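You operate a simulated robot arm through the tools that you are given. There is no shell and no other tool.

You run a simulated robot arm. Do the job below in one go: nothing can be reset, and whatever is moved stays where it is left.

## Task
Check the cup that the check order card names and sort it by the screen.
Fine: set the dial as the card says; CLEAR goes on the green tray, HOLD on the purple tray.
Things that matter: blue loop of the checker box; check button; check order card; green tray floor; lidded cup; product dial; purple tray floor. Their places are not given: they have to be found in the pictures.

Only the result counts: the job must be done as asked and must still hold three seconds after the hand-in. Knocking over, shifting, dropping, spilling or breaking anything else fails it.

## Robot
A 6-joint arm with a four-finger gripper, fixed in place. Base frame: the origin is on the floor under the middle of its stand, x ahead of it, y to its left, z up. Lengths are in m, angles in rad, forces in N, time in s.
With the tool pointing down near the work surface it reaches from about 0.46 to 0.92 m from the base axis. Its first joint turns from -2.897 to 2.897 rad. Payload 3.43 kg.
The TCP is the grasp point between the finger pads, 0.03 m short of the fingertips. In the tool frame z runs along the fingers and y along their closing line. The gripper opens to 0.12 m; its body begins 0.085 m behind the TCP.
Orientation is that of the tool frame in the base frame, as a unit quaternion [x, y, z, w]. With the fingers straight down and closing along the base's y, the tool's x points along the base's -x, its y along +y and its z along -z.

## Interface
- The arm moves only by the tool step_arm. Its argument "plan" is a list of rows, each a list of 7 numbers: the turn, a rotation vector about the tool's x, y, z in units of 6 degrees (1.0 is 6 degrees), then the shift along the tool's x, y, z in units of 25 mm (1.0 is 25 mm), then the opening, from 0 (shut) to 1 (fully open). In form: [[wx, wy, wz, x, y, z, jaw], ...]. A call has 1 to 20 rows; each row shifts and turns the commanded pose from where the row before left it, along the tool's axes as they then stand. A call with a number of a shift or a turn outside -1 to 1 is refused whole. Rows are played at 5 a second. More than 0.05 m and 0.15 rad between two rows, or a gripper value outside its range, and nothing of the call is played. A pose out of reach is approached as far as the arm can. The call stops where the force on the tool passes 40 N (or 10 N more than at its start, if that is more) or the arm is blocked; 0.2 s more then pass. The fingers move at their own pace (about 0.1362 m/s each) and stop on an object; they squeeze with about 21 N. The grip force told is the motor's: it shows also when the fingers shut on nothing. Time passes only in rows, and 0.2 s behind the last, so rows that do not move let the fingers close. The reply holds the time, the measured pose of the TCP, the force on the tool along the base axes, the opening and the grip force, in the units named above and with some noise, with the torque about the TCP (base axes, N m) and any sound that the robot's microphone picked up, and new pictures: "pictures" is both (left out), scene, wrist or none.
- Cameras (640 x 400 px; columns grow to the right, rows downward): "scene" is fixed at [0.3891, -0.6486, 1.4512]; the picture's right is [0.95, 0.30, 0.00], its down [0.27, -0.85, -0.45] and it looks along [-0.14, 0.43, -0.89] (base axes); focal length 254 px, centre (320, 200). "wrist" rides on the gripper at [0.071, -0.017, -0.121] in the tool frame; the picture's right is [0.23, 0.97, 0.00], its down [-0.81, 0.19, -0.55] and it looks along [-0.54, 0.13, 0.83] (tool axes); focal length 275 px, centre (320, 200).
- slide_trunk(by): moves the trunk up (or, below 0, down) by that many m; the arm rides with it, the base frame stays. It gives what a move gives, with no picture.
- point_at(camera, pixels): there is no depth. For up to 12 entries [column, row, z] of the newest picture of that camera ("zoom" is the newest enlarged one), the place [x, y] in the base frame at which the ray of that pixel passes the height z, good to about 0.003 m, but the place of the scene camera against the robot may be out by one fixed shift of up to 0.018 m in any direction. No time passes.
- zoom(camera, box): a new picture of the part [left, top, right, bottom] of that camera's present view, enlarged. No time passes.
- finish_job(): hands the job in; it is judged then, once.

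Leave the gripper open and the arm clear of the work at the hand-in unless told otherwise.

The tools are called after "Call:" as name(argument=value, ...) on one line, values as JSON. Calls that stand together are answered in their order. step_arm: Moves the arm, as the interface text tells. Its arguments: {"type":"object","properties":{"plan":{"type":"array","items":{"type":"array","items":{"type":"number"}}},"pictures":{"type":"string","enum":["both","scene","wrist","none"]}},"required":["plan"]} The other tools are called the same way: slide_trunk (by) moves the trunk up or down; point_at (camera, pixels) gives the place at which the rays of pixels pass given heights; zoom (camera, box) takes an enlarged picture of a part of a camera's view; finish_job () hands the job in.

At the start:

```text
clock: 0.0
eef_pos: [0.1987, -0.3543, 1.1195]
tool_rot: [0.0, 1.0, 0.0, 0.0]
wrist_force: [-0.1, -0.5, -0.4]
moment: [0.01, 0.01, 0.0]
grip_width: 0.1199
grip_force: 0.0
trunk travel left (down, up): [-0.175, 0.365]
```

scene: 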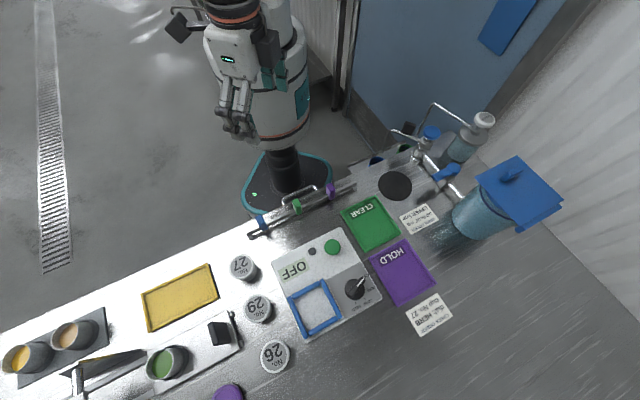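
wrist: 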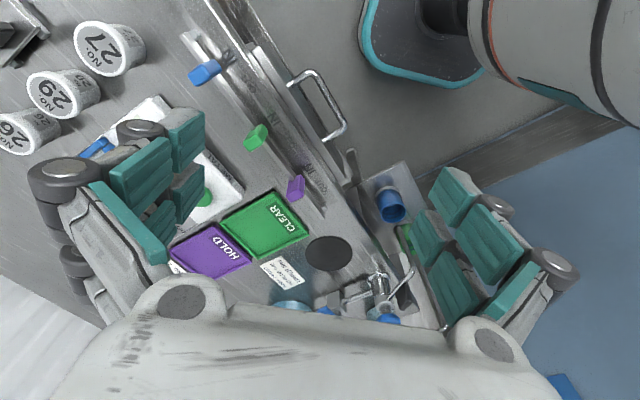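

I see two white cards near (420,218) and (429,313), three cups with lids (27, 29, 26), and a checker box with the blue loop at (316,305), a dial at (356,288) and a green button at (332,247). I'll zoom in to read the cards and the box.

Call:
zoom(camera="scene", box=[395, 285, 465, 340])

Call:
zoom(camera="scene", box=[390, 195, 450, 240])

Call:
zoom(camera="scene", box=[260, 220, 390, 345])

Call:
zoom(camera="scene", box=[190, 240, 310, 400])

```text
7.27 times, centred on (430, 312) of scene
```

zoom: 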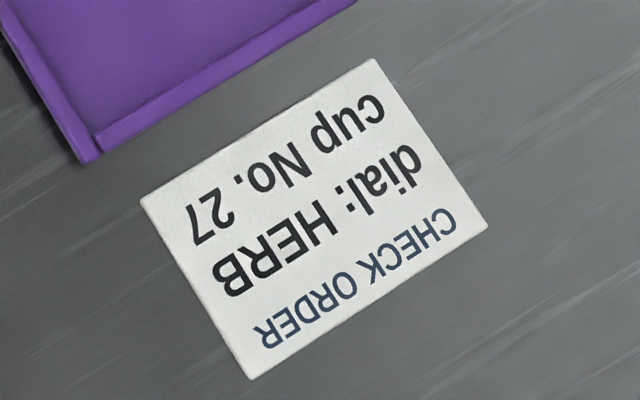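

```text
8.89 times, centred on (420, 218) of scene
```

zoom: 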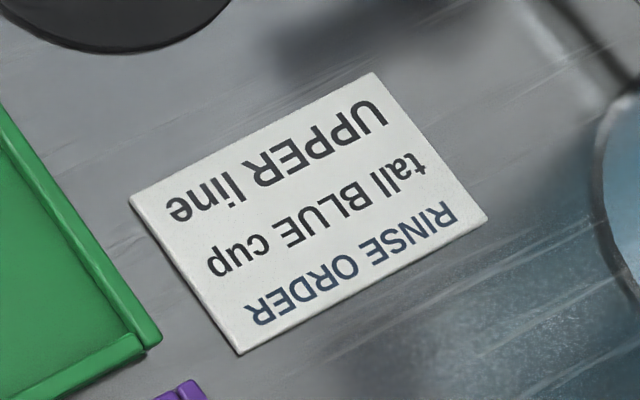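

```text
3.20 times, centred on (325, 282) of scene
```

zoom: 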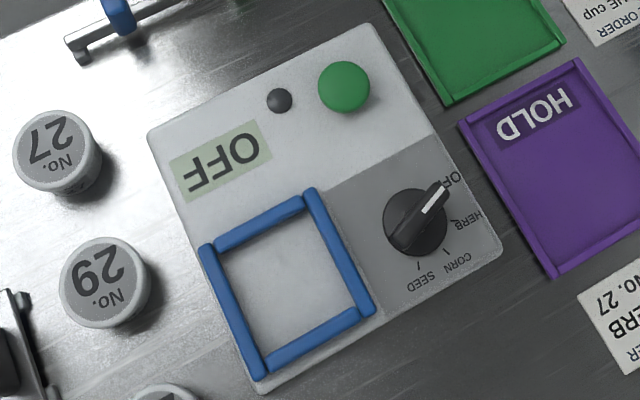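

```text
2.50 times, centred on (250, 320) of scene
```

zoom: 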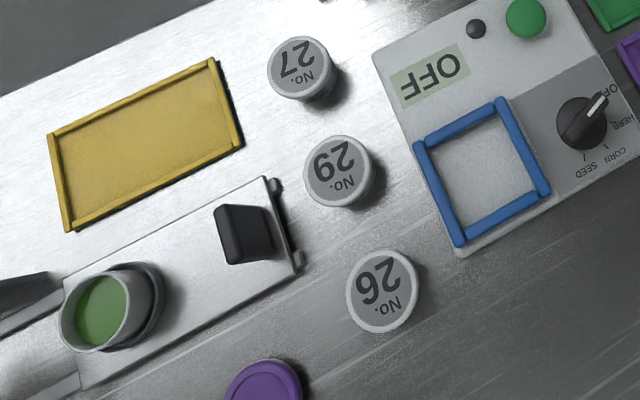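

The check order card reads: cup No. 27, dial HERB. The other card is a rinse order and has nothing to do with this job. Next I need heights, so I'll zoom the wrist view onto features that both cameras can see.

Call:
zoom(camera="wrist", box=[160, 170, 330, 280])

Call:
zoom(camera="wrist", box=[0, 10, 180, 170])

Call:
zoom(camera="scene", box=[325, 185, 455, 315])

```text
3.64 times, centred on (245, 225) of wrist
```

zoom: 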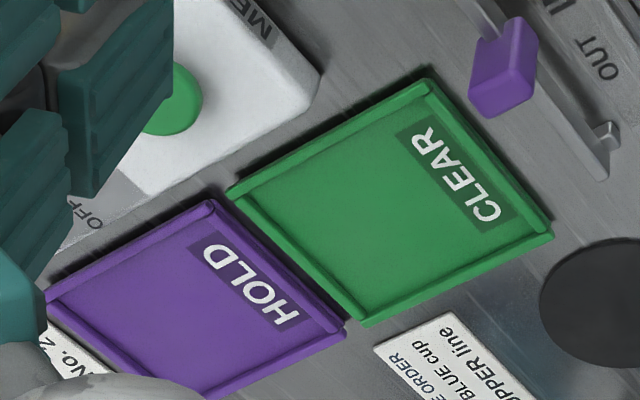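

```text
2.50 times, centred on (90, 90) of wrist
```

zoom: 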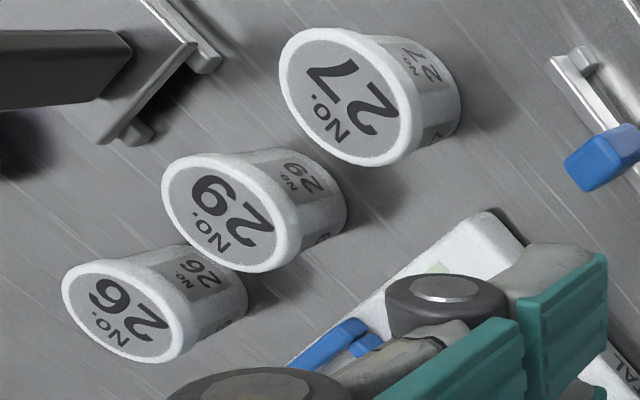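

```text
3.08 times, centred on (390, 250) of scene
```

zoom: 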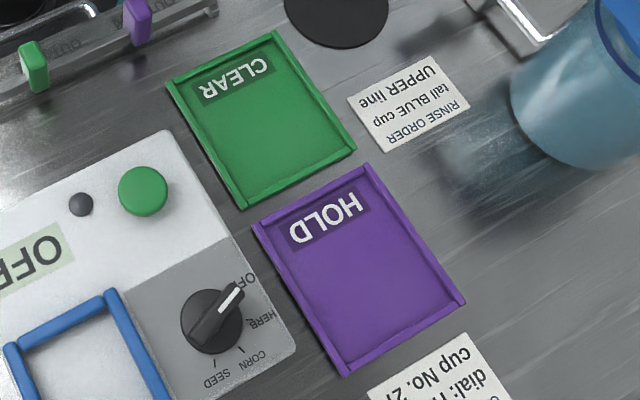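

I'll compare the same points from both cameras at several trial heights to get the bench height. The points are the rinse card corner and the green tray corners.

Call:
point_at(camera="scene", pixels=[[411.1, 234.4, 0.6], [411.1, 234.4, 0.9], [399.1, 216.9, 0.6], [399.1, 216.9, 0.9], [340.3, 212, 0.6], [340.3, 212, 0.9], [376, 194.8, 0.6], [376, 194.8, 0.9], [365.6, 252.6, 0.6], [365.6, 252.6, 0.9]])

Call:
point_at(camera="wrist", pixels=[[259.8, 265.4, 0.6], [259.8, 265.4, 0.9], [278.8, 256, 0.6], [278.8, 256, 0.9], [274.7, 192, 0.6], [274.7, 192, 0.9], [309, 234.9, 0.6], [309, 234.9, 0.9], [220.3, 222.8, 0.6], [220.3, 222.8, 0.9]])

```text
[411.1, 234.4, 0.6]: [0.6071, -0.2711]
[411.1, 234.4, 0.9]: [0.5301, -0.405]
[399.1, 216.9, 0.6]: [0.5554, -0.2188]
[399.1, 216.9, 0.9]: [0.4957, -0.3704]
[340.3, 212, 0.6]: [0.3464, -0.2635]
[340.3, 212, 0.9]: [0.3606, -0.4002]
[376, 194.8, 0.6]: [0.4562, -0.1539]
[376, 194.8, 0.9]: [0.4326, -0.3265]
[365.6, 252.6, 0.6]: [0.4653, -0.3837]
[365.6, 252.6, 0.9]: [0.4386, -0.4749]
```

```text
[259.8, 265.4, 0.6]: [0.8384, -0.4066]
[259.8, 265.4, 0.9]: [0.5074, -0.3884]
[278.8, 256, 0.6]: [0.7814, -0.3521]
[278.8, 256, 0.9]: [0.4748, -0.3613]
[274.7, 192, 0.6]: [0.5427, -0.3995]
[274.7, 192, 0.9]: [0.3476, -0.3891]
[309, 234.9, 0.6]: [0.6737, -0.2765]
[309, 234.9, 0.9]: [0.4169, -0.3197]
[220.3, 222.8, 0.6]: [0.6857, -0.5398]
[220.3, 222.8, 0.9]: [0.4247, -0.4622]
```

Both views suggest a bench height of roughly 0.85–0.87 m. Now I'll get approximate places of the cup, box, loop, dial and button from the scene view.

Call:
point_at(camera="scene", pixels=[[242, 267, 0.93], [258, 308, 0.93], [274, 355, 0.93], [316, 307, 0.89], [355, 289, 0.91], [332, 247, 0.9], [403, 272, 0.87], [371, 224, 0.87], [292, 270, 0.89], [429, 313, 0.86]])

Call:
point_at(camera="wrist", pixels=[[104, 49, 0.93], [56, 95, 0.93], [20, 132, 0.93]])

```text
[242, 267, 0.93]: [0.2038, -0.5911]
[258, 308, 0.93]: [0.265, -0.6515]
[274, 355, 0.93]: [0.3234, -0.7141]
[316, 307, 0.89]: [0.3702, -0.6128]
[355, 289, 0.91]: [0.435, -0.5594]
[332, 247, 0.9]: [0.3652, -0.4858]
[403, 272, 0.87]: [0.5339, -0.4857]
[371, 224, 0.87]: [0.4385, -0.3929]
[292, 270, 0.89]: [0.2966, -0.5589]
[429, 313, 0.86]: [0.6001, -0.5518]
```

```text
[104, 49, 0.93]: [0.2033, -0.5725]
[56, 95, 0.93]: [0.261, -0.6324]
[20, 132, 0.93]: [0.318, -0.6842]
```

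Cup 27 is near (0.20, -0.58), the box is around (0.37, -0.56), and the bench lies at about 45° to the base axes. I'll turn the tool 45° about its z so it lines up with the bench, then shift outward for a clean wrist view of the box.

Call:
step_arm(plan=[[0, 0, 1, 0, 0, 0, 1], [0, 0, 1, 0, 0, 0, 1], [0, 0, 1, 0, 0, 0, 1], [0, 0, 1, 0, 0, 0, 1], [0, 0, 1, 0, 0, 0, 1], [0, 0, 1, 0, 0, 0, 1], [0, 0, 1, 0, 0, 0, 1], [0, 0, 0.5, 0, 0, 0, 1], [0, 0, 0, -1, 0, 0, 1], [0, 0, 0, -1, -1, 0, 1], [0, 0, 0, -1, -1, 0, 1], [0, 0, 0, 0, 0, 0, 1]])

```text
clock: 2.6
eef_pos: [0.2149, -0.4415, 1.1171]
tool_rot: [0.383, 0.924, 0.0, 0.001]
wrist_force: [0.8, -1.1, -0.1]
moment: [0.05, 0.04, -0.02]
grip_width: 0.1199
grip_force: 0.1
trunk travel left (down, up): [-0.175, 0.365]
```

scene: 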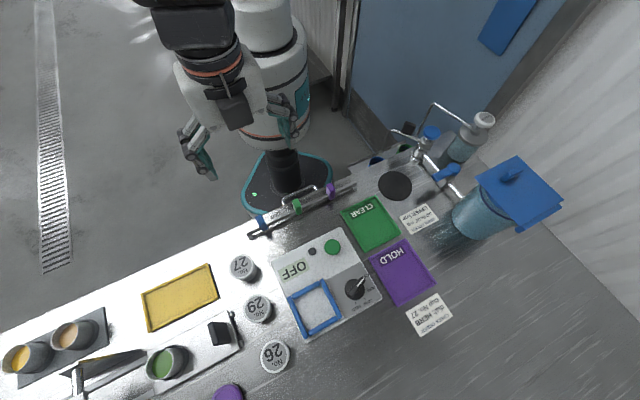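
wrist: 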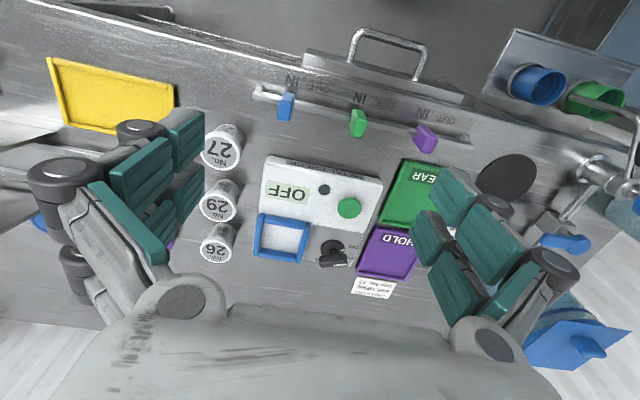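

The wrist camera now sees the whole box, so I'll zoom in for detail.

Call:
zoom(camera="wrist", box=[190, 110, 440, 280])

Call:
zoom(camera="wrist", box=[250, 150, 390, 275])

Call:
zoom(camera="wrist", box=[190, 115, 260, 270])

```text
2.35 times, centred on (315, 195) of wrist
```

zoom: 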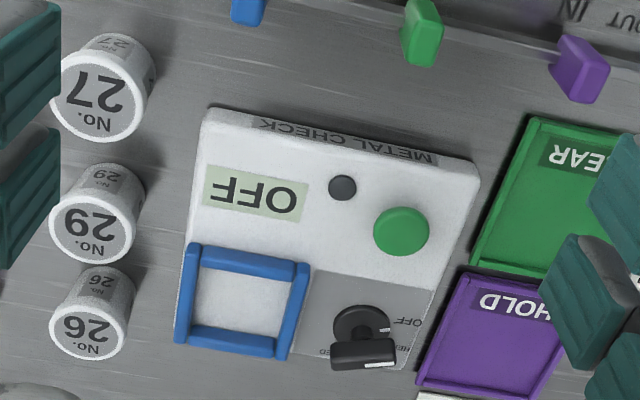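

```text
3.20 times, centred on (320, 212) of wrist
```

zoom: 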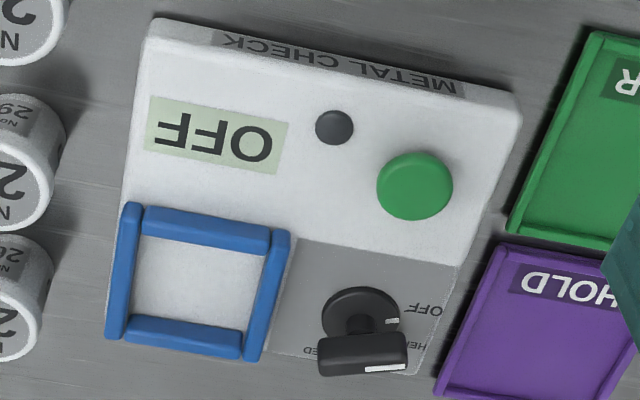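

```text
2.58 times, centred on (225, 192) of wrist
```

zoom: 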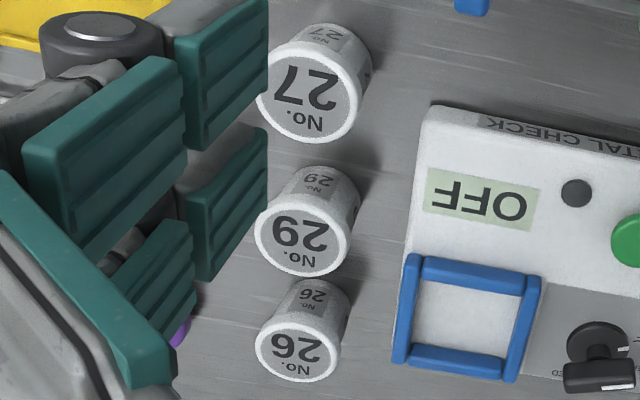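

I'll triangulate heights between this wrist view and the earlier one, using green tray corners A and D, and sample the box features too.

Call:
point_at(camera="wrist", pixels=[[406.5, 160.1, 0.9], [406.5, 160.1, 0.8], [378.4, 222.9, 0.9], [378.4, 222.9, 0.8], [349.7, 208.4, 0.9], [324.5, 188, 0.89], [283, 240, 0.89], [220, 148, 0.93], [219, 202, 0.93], [214, 247, 0.93]])

Call:
zoom(camera="scene", box=[335, 270, 385, 310])

Call:
zoom(camera="scene", box=[270, 230, 350, 280])

```text
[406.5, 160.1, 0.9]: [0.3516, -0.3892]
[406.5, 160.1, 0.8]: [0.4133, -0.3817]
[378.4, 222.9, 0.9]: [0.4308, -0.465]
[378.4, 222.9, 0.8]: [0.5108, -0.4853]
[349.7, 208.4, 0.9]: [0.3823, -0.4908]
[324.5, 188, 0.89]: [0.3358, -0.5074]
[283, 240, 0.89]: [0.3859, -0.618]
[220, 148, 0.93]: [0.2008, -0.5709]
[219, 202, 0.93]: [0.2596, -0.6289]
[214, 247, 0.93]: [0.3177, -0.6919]
```

```text
10.00 times, centred on (360, 290) of scene
```

zoom: 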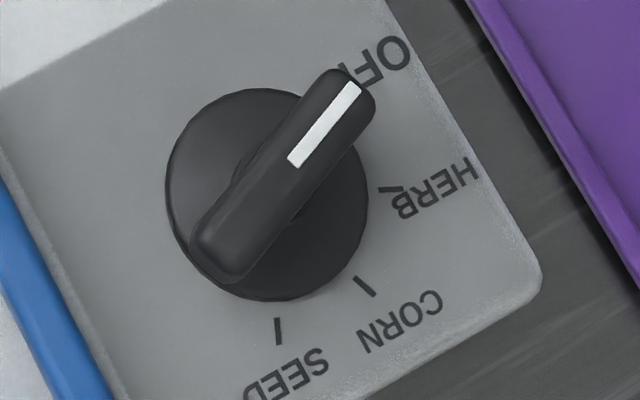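

```text
8.00 times, centred on (310, 255) of scene
```

zoom: 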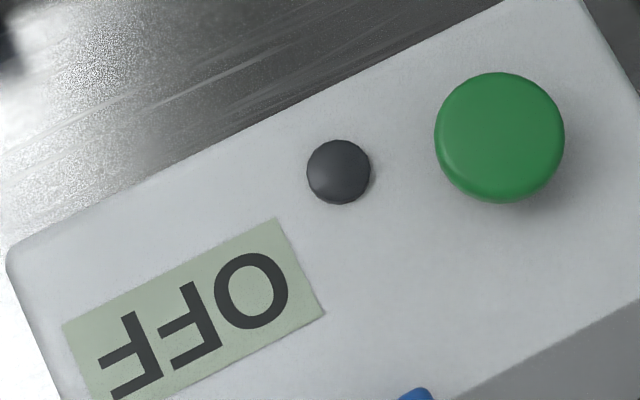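

Now I'll compute the base-frame directions of the dial pointer and the label ticks from the scene view. The HERB tick is at (367.2, 289), CORN at (364.6, 298.7) and SEED at (355.8, 303.1). The disc centre is near (354.7, 289.5) and the bar ends are at (363.2, 278.5) and (349.5, 296.2).

Call:
point_at(camera="scene", pixels=[[367.2, 289, 0.885], [364.6, 298.7, 0.885], [355.8, 303.1, 0.885], [354.7, 289.5, 0.893], [363.2, 278.5, 0.915], [349.5, 296.2, 0.915], [332.6, 247, 0.89], [312.3, 251.5, 0.885], [294, 269, 0.885]])

```text
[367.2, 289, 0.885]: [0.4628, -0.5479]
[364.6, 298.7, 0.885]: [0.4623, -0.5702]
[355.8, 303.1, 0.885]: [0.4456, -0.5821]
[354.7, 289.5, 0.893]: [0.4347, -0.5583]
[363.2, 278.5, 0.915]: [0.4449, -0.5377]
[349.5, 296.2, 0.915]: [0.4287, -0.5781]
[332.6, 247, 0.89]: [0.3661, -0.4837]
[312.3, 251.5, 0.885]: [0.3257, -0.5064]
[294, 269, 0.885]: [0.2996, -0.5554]
```

The dial pointer is near 68° in base, HERB near 20° and CORN near -23°, so I need roughly a 45° clockwise turn seen from above. I'll turn the tool so the jaws close across the dial bar, move above the dial while staying high, and take a closer wrist view. That also gives a better baseline for the heights.

Call:
step_arm(plan=[[0, 0, 1, 0, 0, 0, 1], [0, 0, 1, 0, 0, 0, 1], [0, 0, 1, 0, 0, 0, 1], [0, 0, 1, 0, 0, 0, 1], [0, 0, 1, 0, 0, 0, 1], [0, 0, 1, 0, 0, 0, 1], [0, 0, 1, 0, 0, 0, 1], [0, 0, 1, 0, 0, 0, 1], [0, 0, 1, 0, 0, 0, 1], [0, 0, 1, 0, 0, 0, 1], [0, 0, 1, 0, 0, 0, 1], [0, 0, 0, 0, 1, 0, 1], [0, 0, 0, 0, 1, 0, 1], [0, 0, 0, 0, 1, 0, 1], [0, 0, 0, 0, 1, 0, 1], [0, 0, 0, 0, 1, 0, 1], [0, 0, 0, 0, 1, 0, 1], [0, 0, 0, 0, 1, 0, 1], [0, 0, 0, 0, 1, 0, 1], [0, 0, 0, 0, 0, 0, 1]])

```text
clock: 6.8
eef_pos: [0.4035, -0.5148, 1.1176]
tool_rot: [0.824, 0.566, 0.0, -0.001]
wrist_force: [0.7, -0.5, 0.0]
moment: [0.02, -0.01, -0.01]
grip_width: 0.1198
grip_force: 0.2
trunk travel left (down, up): [-0.175, 0.365]
```

scene: 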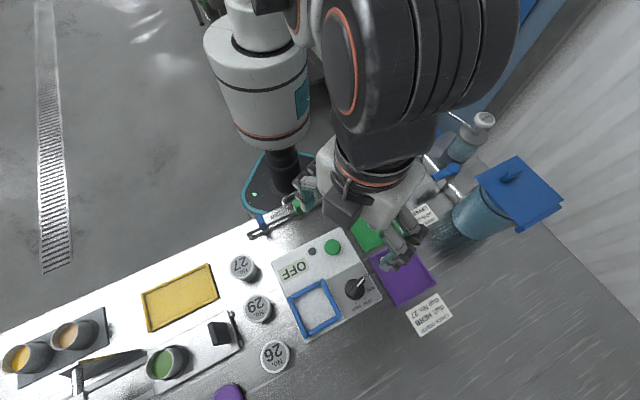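
wrist: 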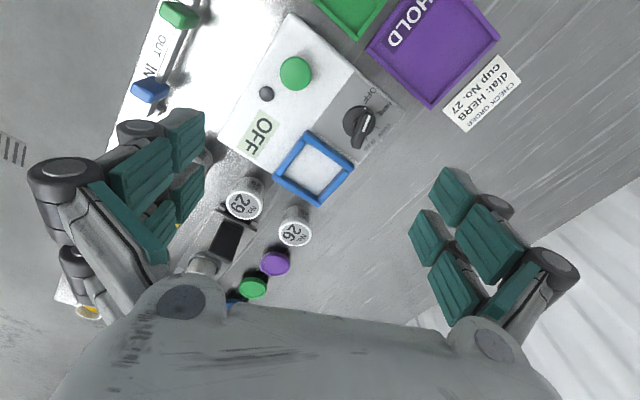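

This is a good view of the whole box. I'll zoom on the dial, the box and the cups.

Call:
zoom(camera="wrist", box=[325, 80, 415, 160])

Call:
zoom(camera="wrist", box=[215, 10, 415, 225])

Call:
zoom(camera="wrist", box=[350, 0, 530, 140])

Call:
zoom(camera="wrist", box=[200, 150, 330, 260])

```text
5.00 times, centred on (370, 120) of wrist
```

zoom: 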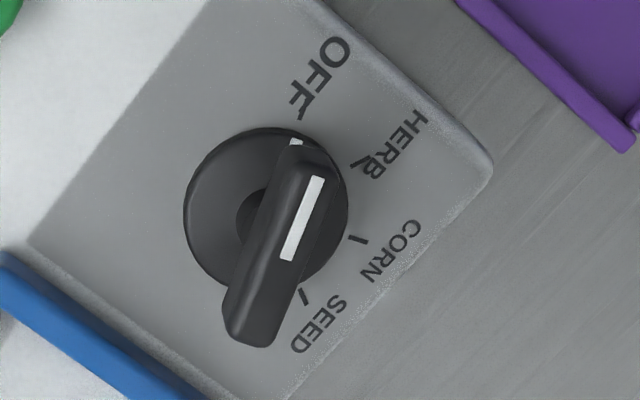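

```text
1.86 times, centred on (315, 118) of wrist
```

zoom: 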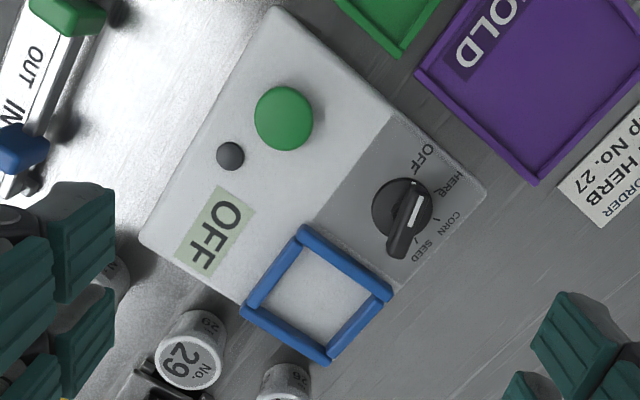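

```text
2.86 times, centred on (440, 70) of wrist
```

zoom: 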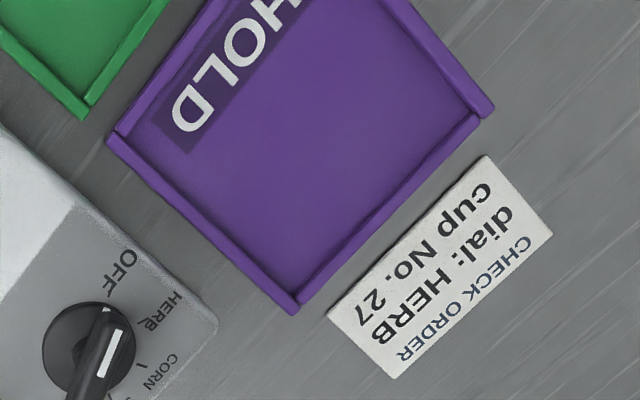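

```text
3.64 times, centred on (265, 205) of wrist
```

zoom: 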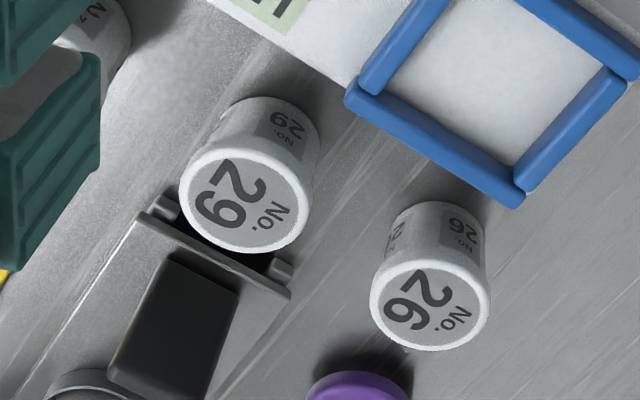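

I'll query these pixels at z = 0.88 so I can triangulate against view 2: ticks, button, small lamp, loop corners, the 29 and 26 lids, and tray corner D.

Call:
point_at(camera="wrist", pixels=[[366.4, 102.4, 0.88], [378.4, 112.4, 0.88], [377.6, 128, 0.88], [366.8, 139.4, 0.88], [295.1, 73.4, 0.88], [269.6, 93.5, 0.88], [359, 122, 0.88], [244.5, 205, 0.88], [294.5, 233.5, 0.88], [358.5, 40.5, 0.88], [307, 125.5, 0.88], [355, 165, 0.88]])

Call:
point_at(camera="zoom", pixels=[[247, 201, 0.88], [432, 303, 0.88], [347, 97, 0.88], [523, 196, 0.88], [357, 83, 0.88], [627, 78, 0.88]])

```text
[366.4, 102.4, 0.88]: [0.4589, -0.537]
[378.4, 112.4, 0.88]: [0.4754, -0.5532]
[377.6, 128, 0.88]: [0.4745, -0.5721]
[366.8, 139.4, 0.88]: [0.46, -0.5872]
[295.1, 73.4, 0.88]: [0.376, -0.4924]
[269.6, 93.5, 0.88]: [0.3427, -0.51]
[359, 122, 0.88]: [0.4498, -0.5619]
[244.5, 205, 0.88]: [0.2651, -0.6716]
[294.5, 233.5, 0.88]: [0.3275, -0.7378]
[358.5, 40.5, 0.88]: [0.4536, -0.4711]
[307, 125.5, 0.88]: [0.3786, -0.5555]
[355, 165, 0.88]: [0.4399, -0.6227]
```

```text
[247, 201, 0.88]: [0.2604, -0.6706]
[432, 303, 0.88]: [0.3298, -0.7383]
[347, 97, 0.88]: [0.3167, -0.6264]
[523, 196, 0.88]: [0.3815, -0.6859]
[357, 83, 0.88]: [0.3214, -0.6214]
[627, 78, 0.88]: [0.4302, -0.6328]
```

Triangulation gives a button top of about 0.905, a box top of about 0.88, a dial bar top of about 0.927 and a dial axis near (0.449, -0.561). I'll move over the dial and come partway down for a closer look.

Call:
step_arm(plan=[[0, 0, 0, -0.36, 0.79, 0, 1], [0, 0, 0, -0.36, 0.79, 0, 1], [0, 0, 0, -0.36, 0.78, 0, 1], [0, 0, 0, 0, 0, 1, 1], [0, 0, 0, 0, 0, 1, 1], [0, 0, 0, 0, 0, 1, 1], [0, 0, 0, 0, 0, 1, 1], [0, 0, 0, 0, 0, 0, 1]])

```text
clock: 8.6
eef_pos: [0.4468, -0.5623, 1.0174]
tool_rot: [0.824, 0.566, 0.0, 0.001]
wrist_force: [-0.1, 0.4, -0.6]
moment: [0.02, -0.02, 0.0]
grip_width: 0.1199
grip_force: 0.0
trunk travel left (down, up): [-0.175, 0.365]
```

scene: 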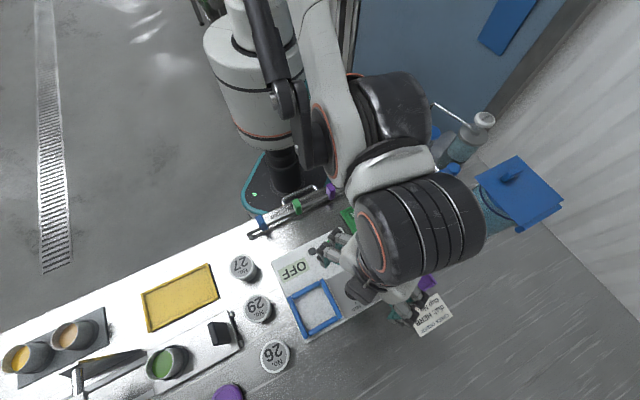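
wrist: 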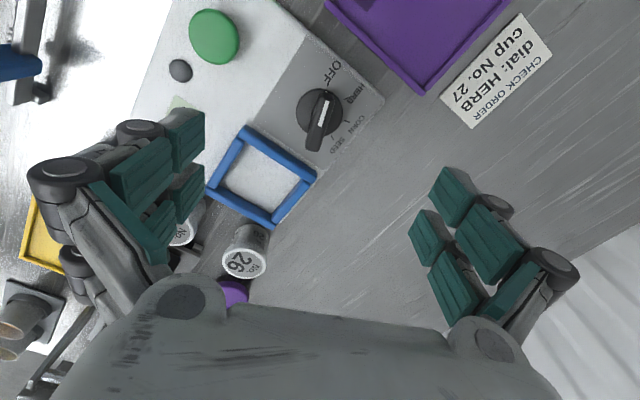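

Zooming on the dial, near (320, 115) in the wrist view.

Call:
zoom(camera="wrist", box=[270, 60, 390, 160])

Call:
zoom(camera="wrist", box=[160, 0, 400, 290])

```text
4.00 times, centred on (330, 110) of wrist
```

zoom: 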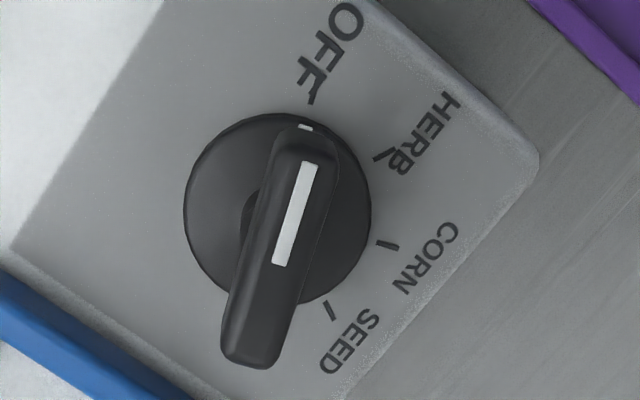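

```text
1.38 times, centred on (280, 145) of wrist
```

zoom: 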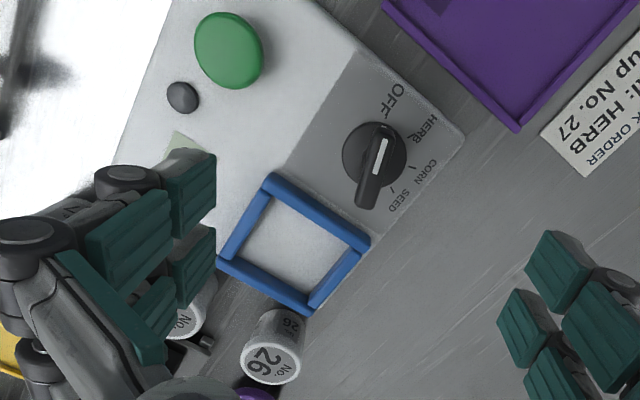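

Querying the ticks at z 0.883, the disc centre, the bar ends and centre, and the button, lamp and loop corners in this closer view.

Call:
point_at(camera="wrist", pixels=[[329, 82.5, 0.883], [345, 99.3, 0.883], [347, 121.3, 0.883], [332.5, 137.8, 0.883], [319.5, 112, 0.893], [328, 99, 0.927], [312.5, 150, 0.927], [320, 125, 0.927]])

Call:
point_at(camera="zoom", pixels=[[229, 50, 0.905], [183, 97, 0.885], [272, 177, 0.89], [369, 240, 0.89], [311, 308, 0.89], [219, 262, 0.89], [273, 196, 0.883], [345, 244, 0.883], [309, 300, 0.883], [236, 256, 0.883]])

```text
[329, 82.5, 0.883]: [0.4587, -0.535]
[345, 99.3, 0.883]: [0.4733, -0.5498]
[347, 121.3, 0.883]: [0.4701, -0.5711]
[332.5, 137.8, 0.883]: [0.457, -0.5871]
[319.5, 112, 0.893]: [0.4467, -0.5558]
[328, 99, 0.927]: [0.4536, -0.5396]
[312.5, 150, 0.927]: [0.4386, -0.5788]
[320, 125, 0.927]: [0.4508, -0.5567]
```

```text
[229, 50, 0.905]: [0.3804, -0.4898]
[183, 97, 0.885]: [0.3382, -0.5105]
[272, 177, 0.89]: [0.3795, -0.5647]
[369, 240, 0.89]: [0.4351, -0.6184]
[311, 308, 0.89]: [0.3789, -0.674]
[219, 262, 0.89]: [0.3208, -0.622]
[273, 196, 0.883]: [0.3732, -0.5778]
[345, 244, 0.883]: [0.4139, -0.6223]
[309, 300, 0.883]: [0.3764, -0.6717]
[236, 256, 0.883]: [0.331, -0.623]
```

The dial axis is near (0.447, -0.560) with bar direction about 68°, and the jaws close across it at -21°. I'll lower to TCP z ≈ 0.935, which puts the fingertips at about 0.905, just above the disc and around the bar.

Call:
step_arm(plan=[[0, 0, 0.2, 0.08, -0.03, 0.8, 0.7], [0, 0, 0, 0, 0, 0.8, 0.6], [0, 0, 0, 0, 0, 0.8, 0.5], [0, 0, 0, 0, 0, 0.5, 0.5], [0, 0, 0, 0, 0, 0.38, 0.5], [0, 0, 0, 0, 0, 0, 0.5]])

```text
clock: 10.0
eef_pos: [0.4467, -0.5591, 0.9362]
tool_rot: [0.83, 0.558, 0.0, 0.0]
wrist_force: [-0.1, 0.3, -0.6]
moment: [-0.04, 0.02, 0.02]
grip_width: 0.0603
grip_force: 0.0
trunk travel left (down, up): [-0.175, 0.365]
```

scene: 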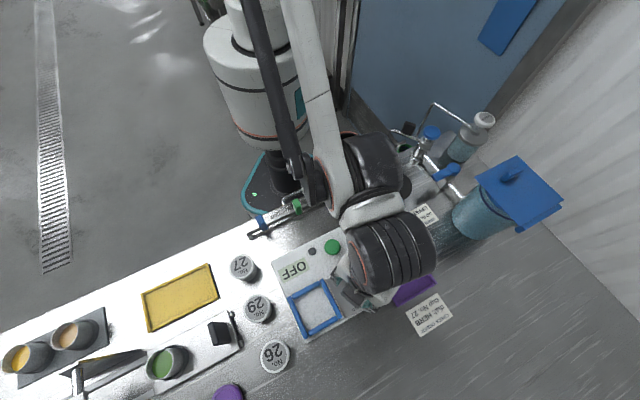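
wrist: 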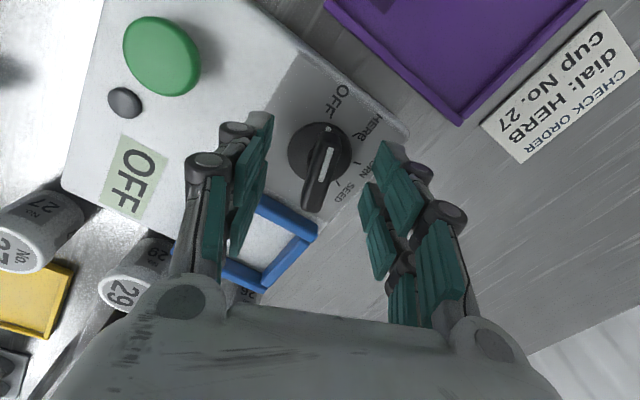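

The bar is centred between the pads at about (319, 178). Closing on it now.

Call:
step_arm(plan=[[0, 0, 0, 0, 0, 0, 0.3], [0, 0, 0, 0, 0, 0, 0], [0, 0, 0, 0, 0, 0, 0], [0, 0, 0, 0, 0, 0, 0]])

```text
clock: 11.0
eef_pos: [0.4479, -0.5605, 0.9359]
tool_rot: [0.831, 0.556, 0.0, 0.001]
wrist_force: [2.3, -0.4, -0.3]
moment: [0.12, -0.18, -2.08]
grip_width: 0.0145
grip_force: 45.0
trunk travel left (down, up): [-0.175, 0.365]
```

scene: 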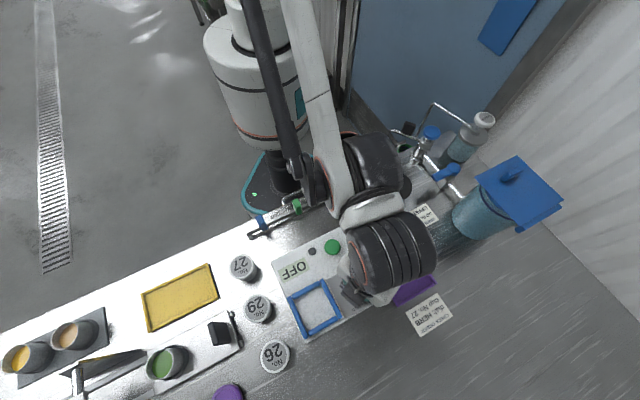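
wrist: 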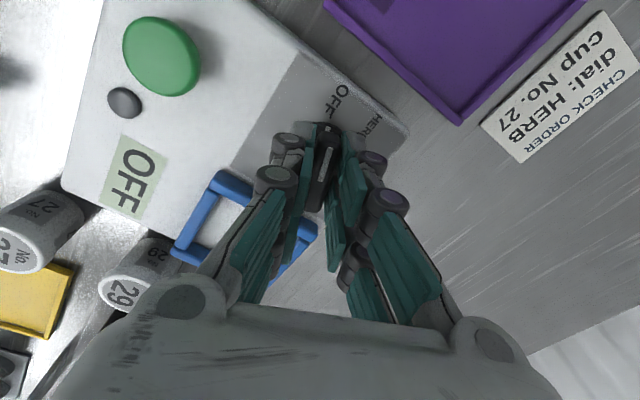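

I have the bar: width 0.0145, grip force up. Now I'll turn it clockwise seen from above, which is positive about tool z, by 45° in small steps.

Call:
step_arm(plan=[[0, 0, 0.5, 0, 0, 0, 0], [0, 0, 0.5, 0, 0, 0, 0], [0, 0, 0.5, 0, 0, 0, 0], [0, 0, 0.5, 0, 0, 0, 0], [0, 0, 0.5, 0, 0, 0, 0], [0, 0, 0.5, 0, 0, 0, 0], [0, 0, 0.5, 0, 0, 0, 0], [0, 0, 0.5, 0, 0, 0, 0], [0, 0, 0.5, 0, 0, 0, 0], [0, 0, 0.5, 0, 0, 0, 0], [0, 0, 0.5, 0, 0, 0, 0], [0, 0, 0.5, 0, 0, 0, 0], [0, 0, 0.5, 0, 0, 0, 0], [0, 0, 0.5, 0, 0, 0, 0], [0, 0, 0.5, 0, 0, 0, 0], [0, 0, 0, 0, 0, 0, 0]])

```text
clock: 14.4
eef_pos: [0.4485, -0.5588, 0.9355]
tool_rot: [0.98, 0.197, 0.0, -0.001]
wrist_force: [-7.8, 1.4, -16.4]
moment: [0.12, 0.03, -0.08]
grip_width: 0.013
grip_force: 45.4
trunk travel left (down, up): [-0.175, 0.365]
```

scene: 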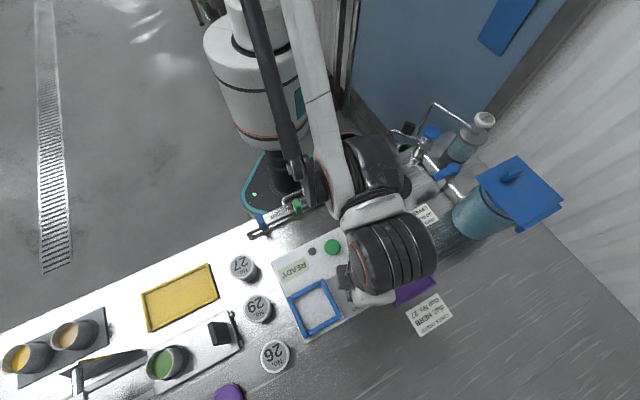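
wrist: 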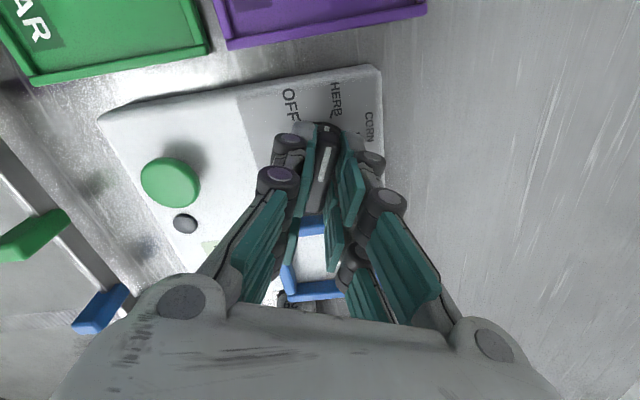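

The screen now reads READY, the bar is at about 22.7°, on HERB, and torque is near zero. I'll open, rise straight up and check the dial.

Call:
step_arm(plan=[[0, 0, 0, 0, 0, 0, 0.4], [0, 0, 0, 0, 0, 0, 0.5], [0, 0, 0, 0, 0, -0.5, 0.5], [0, 0, 0, 0, 0, -1, 0.5], [0, 0, 0, 0, 0, -1, 0.5], [0, 0, 0, 0, 0, -1, 0.5], [0, 0, 0, 0, 0, -1, 1], [0, 0, 0, 0, 0, 0, 1]])

```text
clock: 16.2
eef_pos: [0.4495, -0.5599, 1.0509]
tool_rot: [0.98, 0.198, 0.0, 0.0]
wrist_force: [0.7, -0.4, -0.6]
moment: [-0.01, -0.01, -0.01]
grip_width: 0.1198
grip_force: 0.1
trunk travel left (down, up): [-0.175, 0.365]
```

scene: 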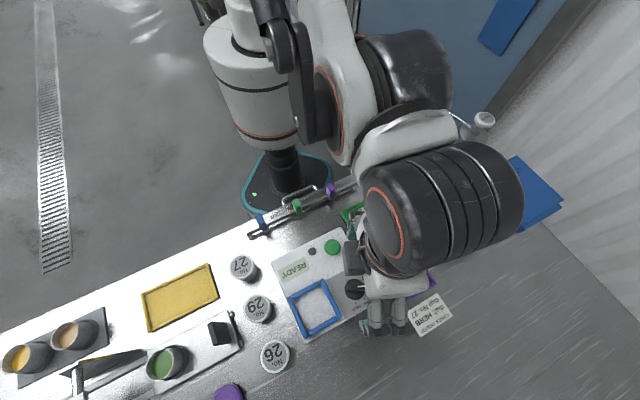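
wrist: 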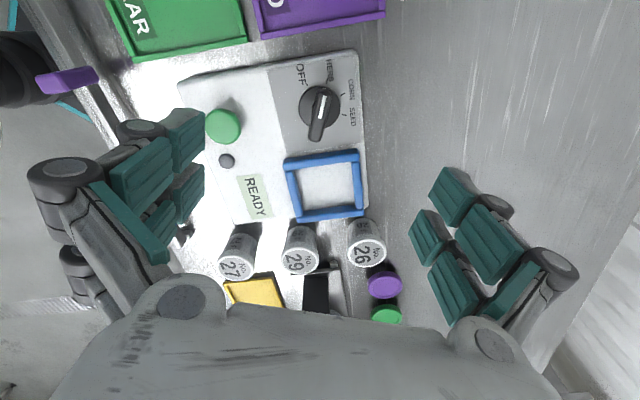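

Call:
zoom(camera="wrist", box=[270, 50, 380, 150])

Call:
zoom(camera="wrist", box=[200, 140, 400, 300])

```text
4.00 times, centred on (325, 100) of wrist
```

zoom: 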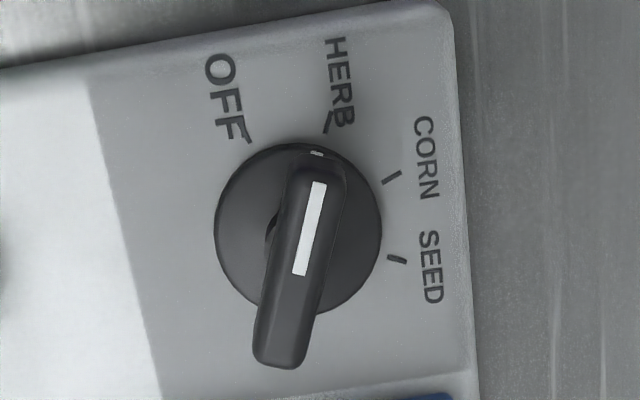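

```text
2.50 times, centred on (300, 220) of wrist
```

zoom: 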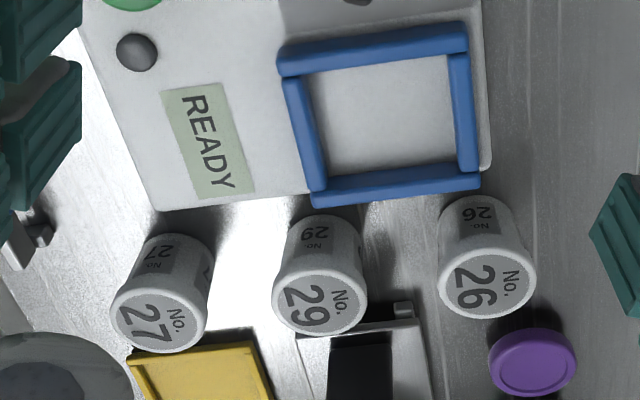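

The dial reads HERB. Now I'll locate cup 27's lid at (234.8, 265.2), with 29 and 26 for reference, plus the loop's inner corners from this view.

Call:
point_at(camera="wrist", pixels=[[234.8, 265.2, 0.9], [234.8, 265.2, 0.92], [300, 260.4, 0.9], [366.8, 253.2, 0.9]])

Call:
point_at(camera="zoom", pixels=[[303, 75, 0.883], [449, 55, 0.883], [455, 165, 0.883], [325, 182, 0.883], [278, 47, 0.89], [466, 25, 0.89], [480, 187, 0.89], [313, 205, 0.89], [490, 170, 0.883], [152, 210, 0.883]])

```text
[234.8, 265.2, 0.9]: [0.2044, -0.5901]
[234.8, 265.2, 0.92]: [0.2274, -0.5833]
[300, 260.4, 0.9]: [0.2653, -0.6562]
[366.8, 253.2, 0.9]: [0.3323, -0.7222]
```

```text
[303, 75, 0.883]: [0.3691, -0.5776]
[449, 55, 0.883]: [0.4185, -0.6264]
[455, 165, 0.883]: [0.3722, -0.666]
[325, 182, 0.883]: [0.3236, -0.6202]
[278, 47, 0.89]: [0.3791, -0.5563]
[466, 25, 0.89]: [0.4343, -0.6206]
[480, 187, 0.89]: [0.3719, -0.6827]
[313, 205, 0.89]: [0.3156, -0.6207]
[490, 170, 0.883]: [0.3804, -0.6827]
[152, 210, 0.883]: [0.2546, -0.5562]
```

Cup 27's axis is about (0.210, -0.587), top about 0.905. The box corner is at (0.255, -0.556) and cup 29 at (0.270, -0.656), so closing along roughly 82° in base keeps the fingers clear of both. First I'll check the rail and the yellow tray near cup 27, and turn the tool back while staying high.

Call:
step_arm(plan=[[0, 0, 0, 0, 0, -1, 1], [0, 0, 0, 0, 0, -1, 1], [0, 0, -1, 0, 0, 0, 1], [0, 0, -1, 0, 0, 0, 1], [0, 0, -1, 0, 0, 0, 1], [0, 0, -1, 0, 0, 0, 1], [0, 0, -1, 0, 0, 0, 1], [0, 0, -1, 0, 0, 0, 1], [0, 0, -1, 0, 0, 0, 1], [0, 0, -1, 0, 0, 0, 1], [0, 0, -1, 0, 0, 0, 1], [0, 0, -1, 0, 0, 0, 1], [0, 0, -1, 0, 0, 0, 1], [0, 0, -1, 0, 0, 0, 1], [0, 0, -1, 0, 0, 0, 1], [0, 0, -1, 0, 0, 0, 1], [0, 0, -1, 0, 0, 0, 1], [0, 0, -1, 0, 0, 0, 1], [0, 0, -1, 0, 0, 0, 1], [0, 0, -1, 0, 0, 0, 1]], pictures="none")

Call:
zoom(camera="scene", box=[140, 190, 300, 310])

```text
clock: 20.4
eef_pos: [0.4481, -0.5576, 1.0982]
tool_rot: [0.415, 0.91, -0.001, 0.0]
wrist_force: [-0.4, -0.5, 0.0]
moment: [0.01, 0.01, 0.02]
grip_width: 0.12
grip_force: 0.0
trunk travel left (down, up): [-0.175, 0.365]
```

```text
3.33 times, centred on (220, 250) of scene
```

zoom: 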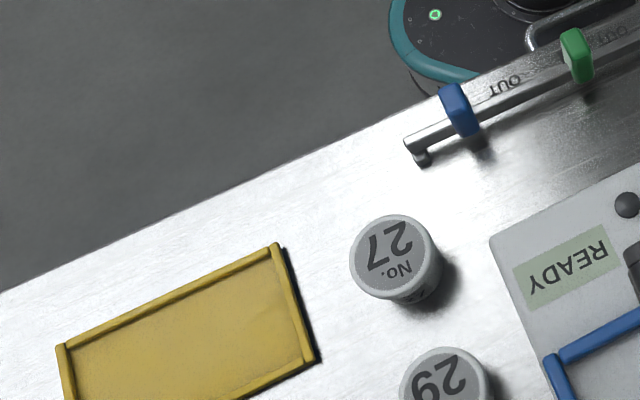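

Checking the rail end, the yellow tray corners and the cup 27 lid in this zoom.

Call:
point_at(camera="zoom", pixels=[[393, 257, 0.905], [408, 145, 0.89], [420, 160, 0.86], [278, 247, 0.87], [316, 360, 0.87], [455, 105, 0.9], [490, 240, 0.883]])

```text
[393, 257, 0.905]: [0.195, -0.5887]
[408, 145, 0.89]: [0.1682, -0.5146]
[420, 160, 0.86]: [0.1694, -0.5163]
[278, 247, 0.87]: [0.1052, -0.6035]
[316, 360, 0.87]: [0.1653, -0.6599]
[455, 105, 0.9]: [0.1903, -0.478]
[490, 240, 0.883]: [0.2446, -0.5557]
```

Everything clears if I go in with about a 0.09 m opening. I'll finish the turn to 82° and move above cup 27.

Call:
step_arm(plan=[[0, 0, -1, 0, 0, 0, 1], [0, 0, -1, 0, 0, 0, 1], [0, 0, -1, 0, 0, 0, 1], [0, 0, -1, 0, 0, 0, 1], [0, 0, -1, 0, 0, 0, 1], [0, 0, -1, 0, 0, 0, 1], [0, 0, -0.8, 0, 0, 0, 1], [0, 0, 0, 0.926, -0.252, 0, 1], [0, 0, 0, 0.926, -0.252, 0, 1], [0, 0, 0, 0.926, -0.252, 0, 1], [0, 0, 0, 0.926, -0.252, 0, 1], [0, 0, 0, 0.926, -0.252, 0, 1], [0, 0, 0, 0.926, -0.252, 0, 1], [0, 0, 0, 0.926, -0.252, 0, 1], [0, 0, 0, 0.926, -0.252, 0, 1], [0, 0, 0, 0.926, -0.252, 0, 1], [0, 0, 0, 0.926, -0.252, 0, 1], [0, 0, 0, 0, 0, 1, 1], [0, 0, 0, 0, 0, 1, 0.9], [0, 0, 0, 0, 0, 0, 0.75]])

```text
clock: 24.6
eef_pos: [0.2082, -0.587, 1.0484]
tool_rot: [0.074, 0.997, 0.0, 0.0]
wrist_force: [-0.3, -0.2, -0.3]
moment: [0.02, 0.02, 0.01]
grip_width: 0.09
grip_force: 0.1
trunk travel left (down, up): [-0.175, 0.365]
```

scene: 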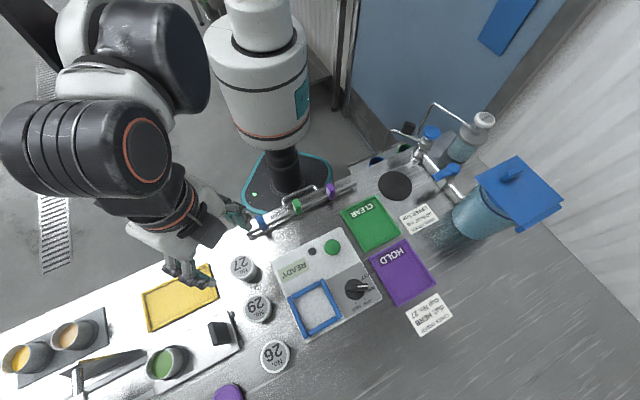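
wrist: 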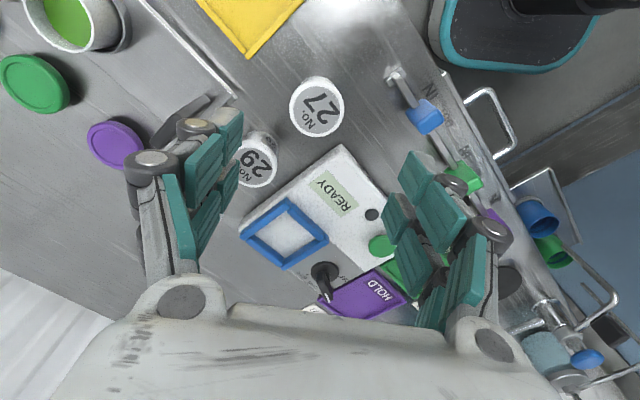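

Cup 27 is right below, at (317, 106). Zooming for an exact centre.

Call:
zoom(camera="wrist", box=[270, 60, 370, 160])

Call:
zoom(camera="wrist", box=[160, 60, 480, 260])

```text
4.00 times, centred on (320, 110) of wrist
```

zoom: 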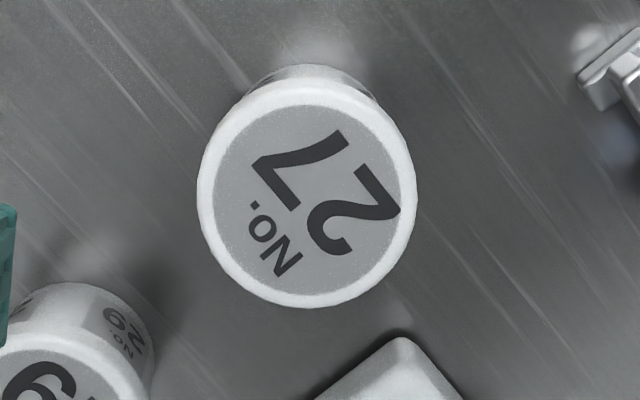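

```text
2.00 times, centred on (320, 160) of wrist
```

zoom: 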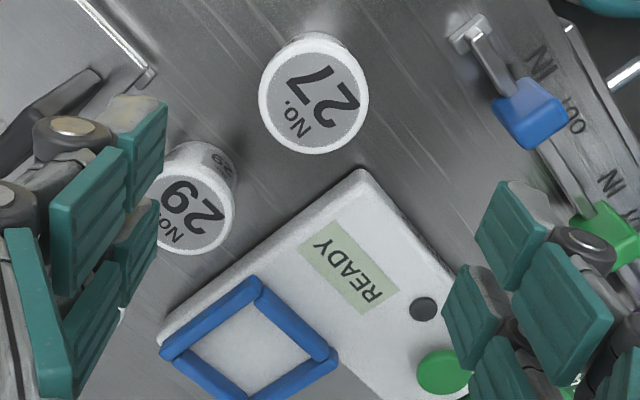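

The lid centre is within 1–2 mm of the TCP axis. I'll descend to z ≈ 0.945 first, with fingertips just above the lid, and check.

Call:
step_arm(plan=[[0, 0, 0, 0.03, -0.04, 1, 0.75], [0, 0, 0, 0, 0, 1, 0.75], [0, 0, 0, 0, 0, 1, 0.75], [0, 0, 0, 0, 0, 1, 0.75], [0, 0, 0, 0, 0, 0.1, 0.75], [0, 0, 0, 0, 0, 0, 0.75]])

```text
clock: 26.0
eef_pos: [0.2077, -0.5872, 0.9472]
tool_rot: [0.074, 0.997, 0.001, 0.0]
wrist_force: [-0.3, 0.0, 0.1]
moment: [0.0, 0.03, 0.01]
grip_width: 0.09
grip_force: 0.1
trunk travel left (down, up): [-0.175, 0.365]
```

scene: 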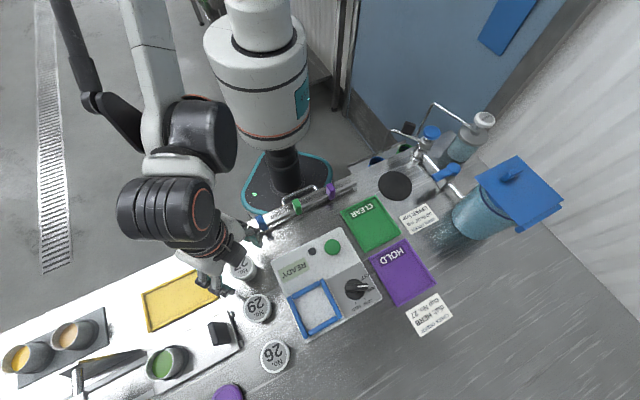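
wrist: 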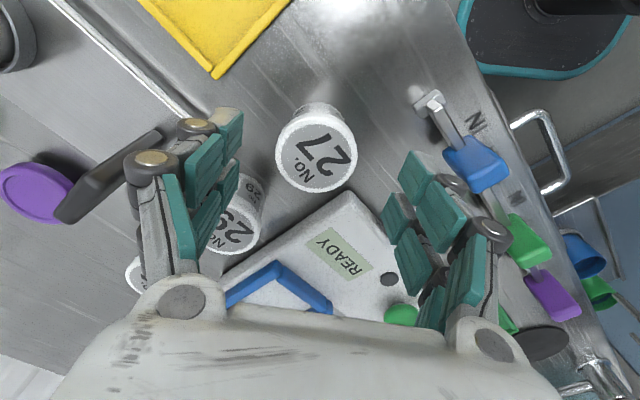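

Centred. I'll zoom to check finger clearance to cup 29 on the left and the box and rail on the right before going down.

Call:
zoom(camera="wrist", box=[160, 80, 480, 280])

Call:
zoom(camera="scene", box=[190, 215, 310, 335])

```text
2.00 times, centred on (320, 180) of wrist
```

zoom: 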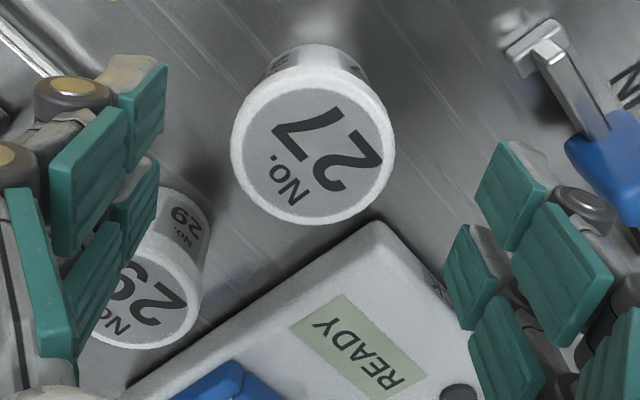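

```text
3.33 times, centred on (250, 275) of scene
```

zoom: 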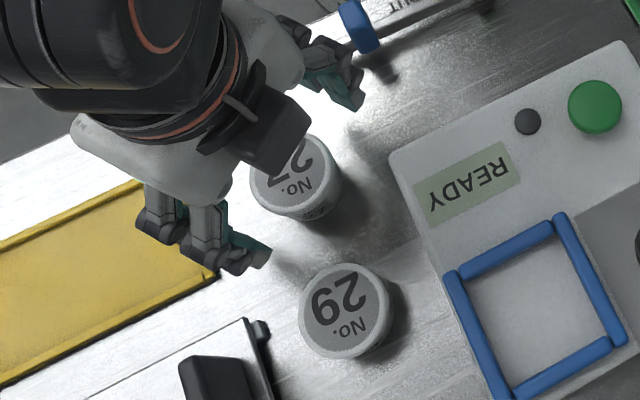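

Verifying the box corner at zoom (383, 226) and cup 29 in the present view before going down.

Call:
point_at(camera="wrist", pixels=[[351.5, 193, 0.883], [317, 155, 0.905], [233, 231, 0.905], [212, 76, 0.87], [417, 95, 0.89]])

```text
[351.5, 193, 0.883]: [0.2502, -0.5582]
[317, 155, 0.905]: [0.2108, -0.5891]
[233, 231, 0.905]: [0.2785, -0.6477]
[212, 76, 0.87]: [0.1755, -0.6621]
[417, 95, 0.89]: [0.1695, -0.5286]
```

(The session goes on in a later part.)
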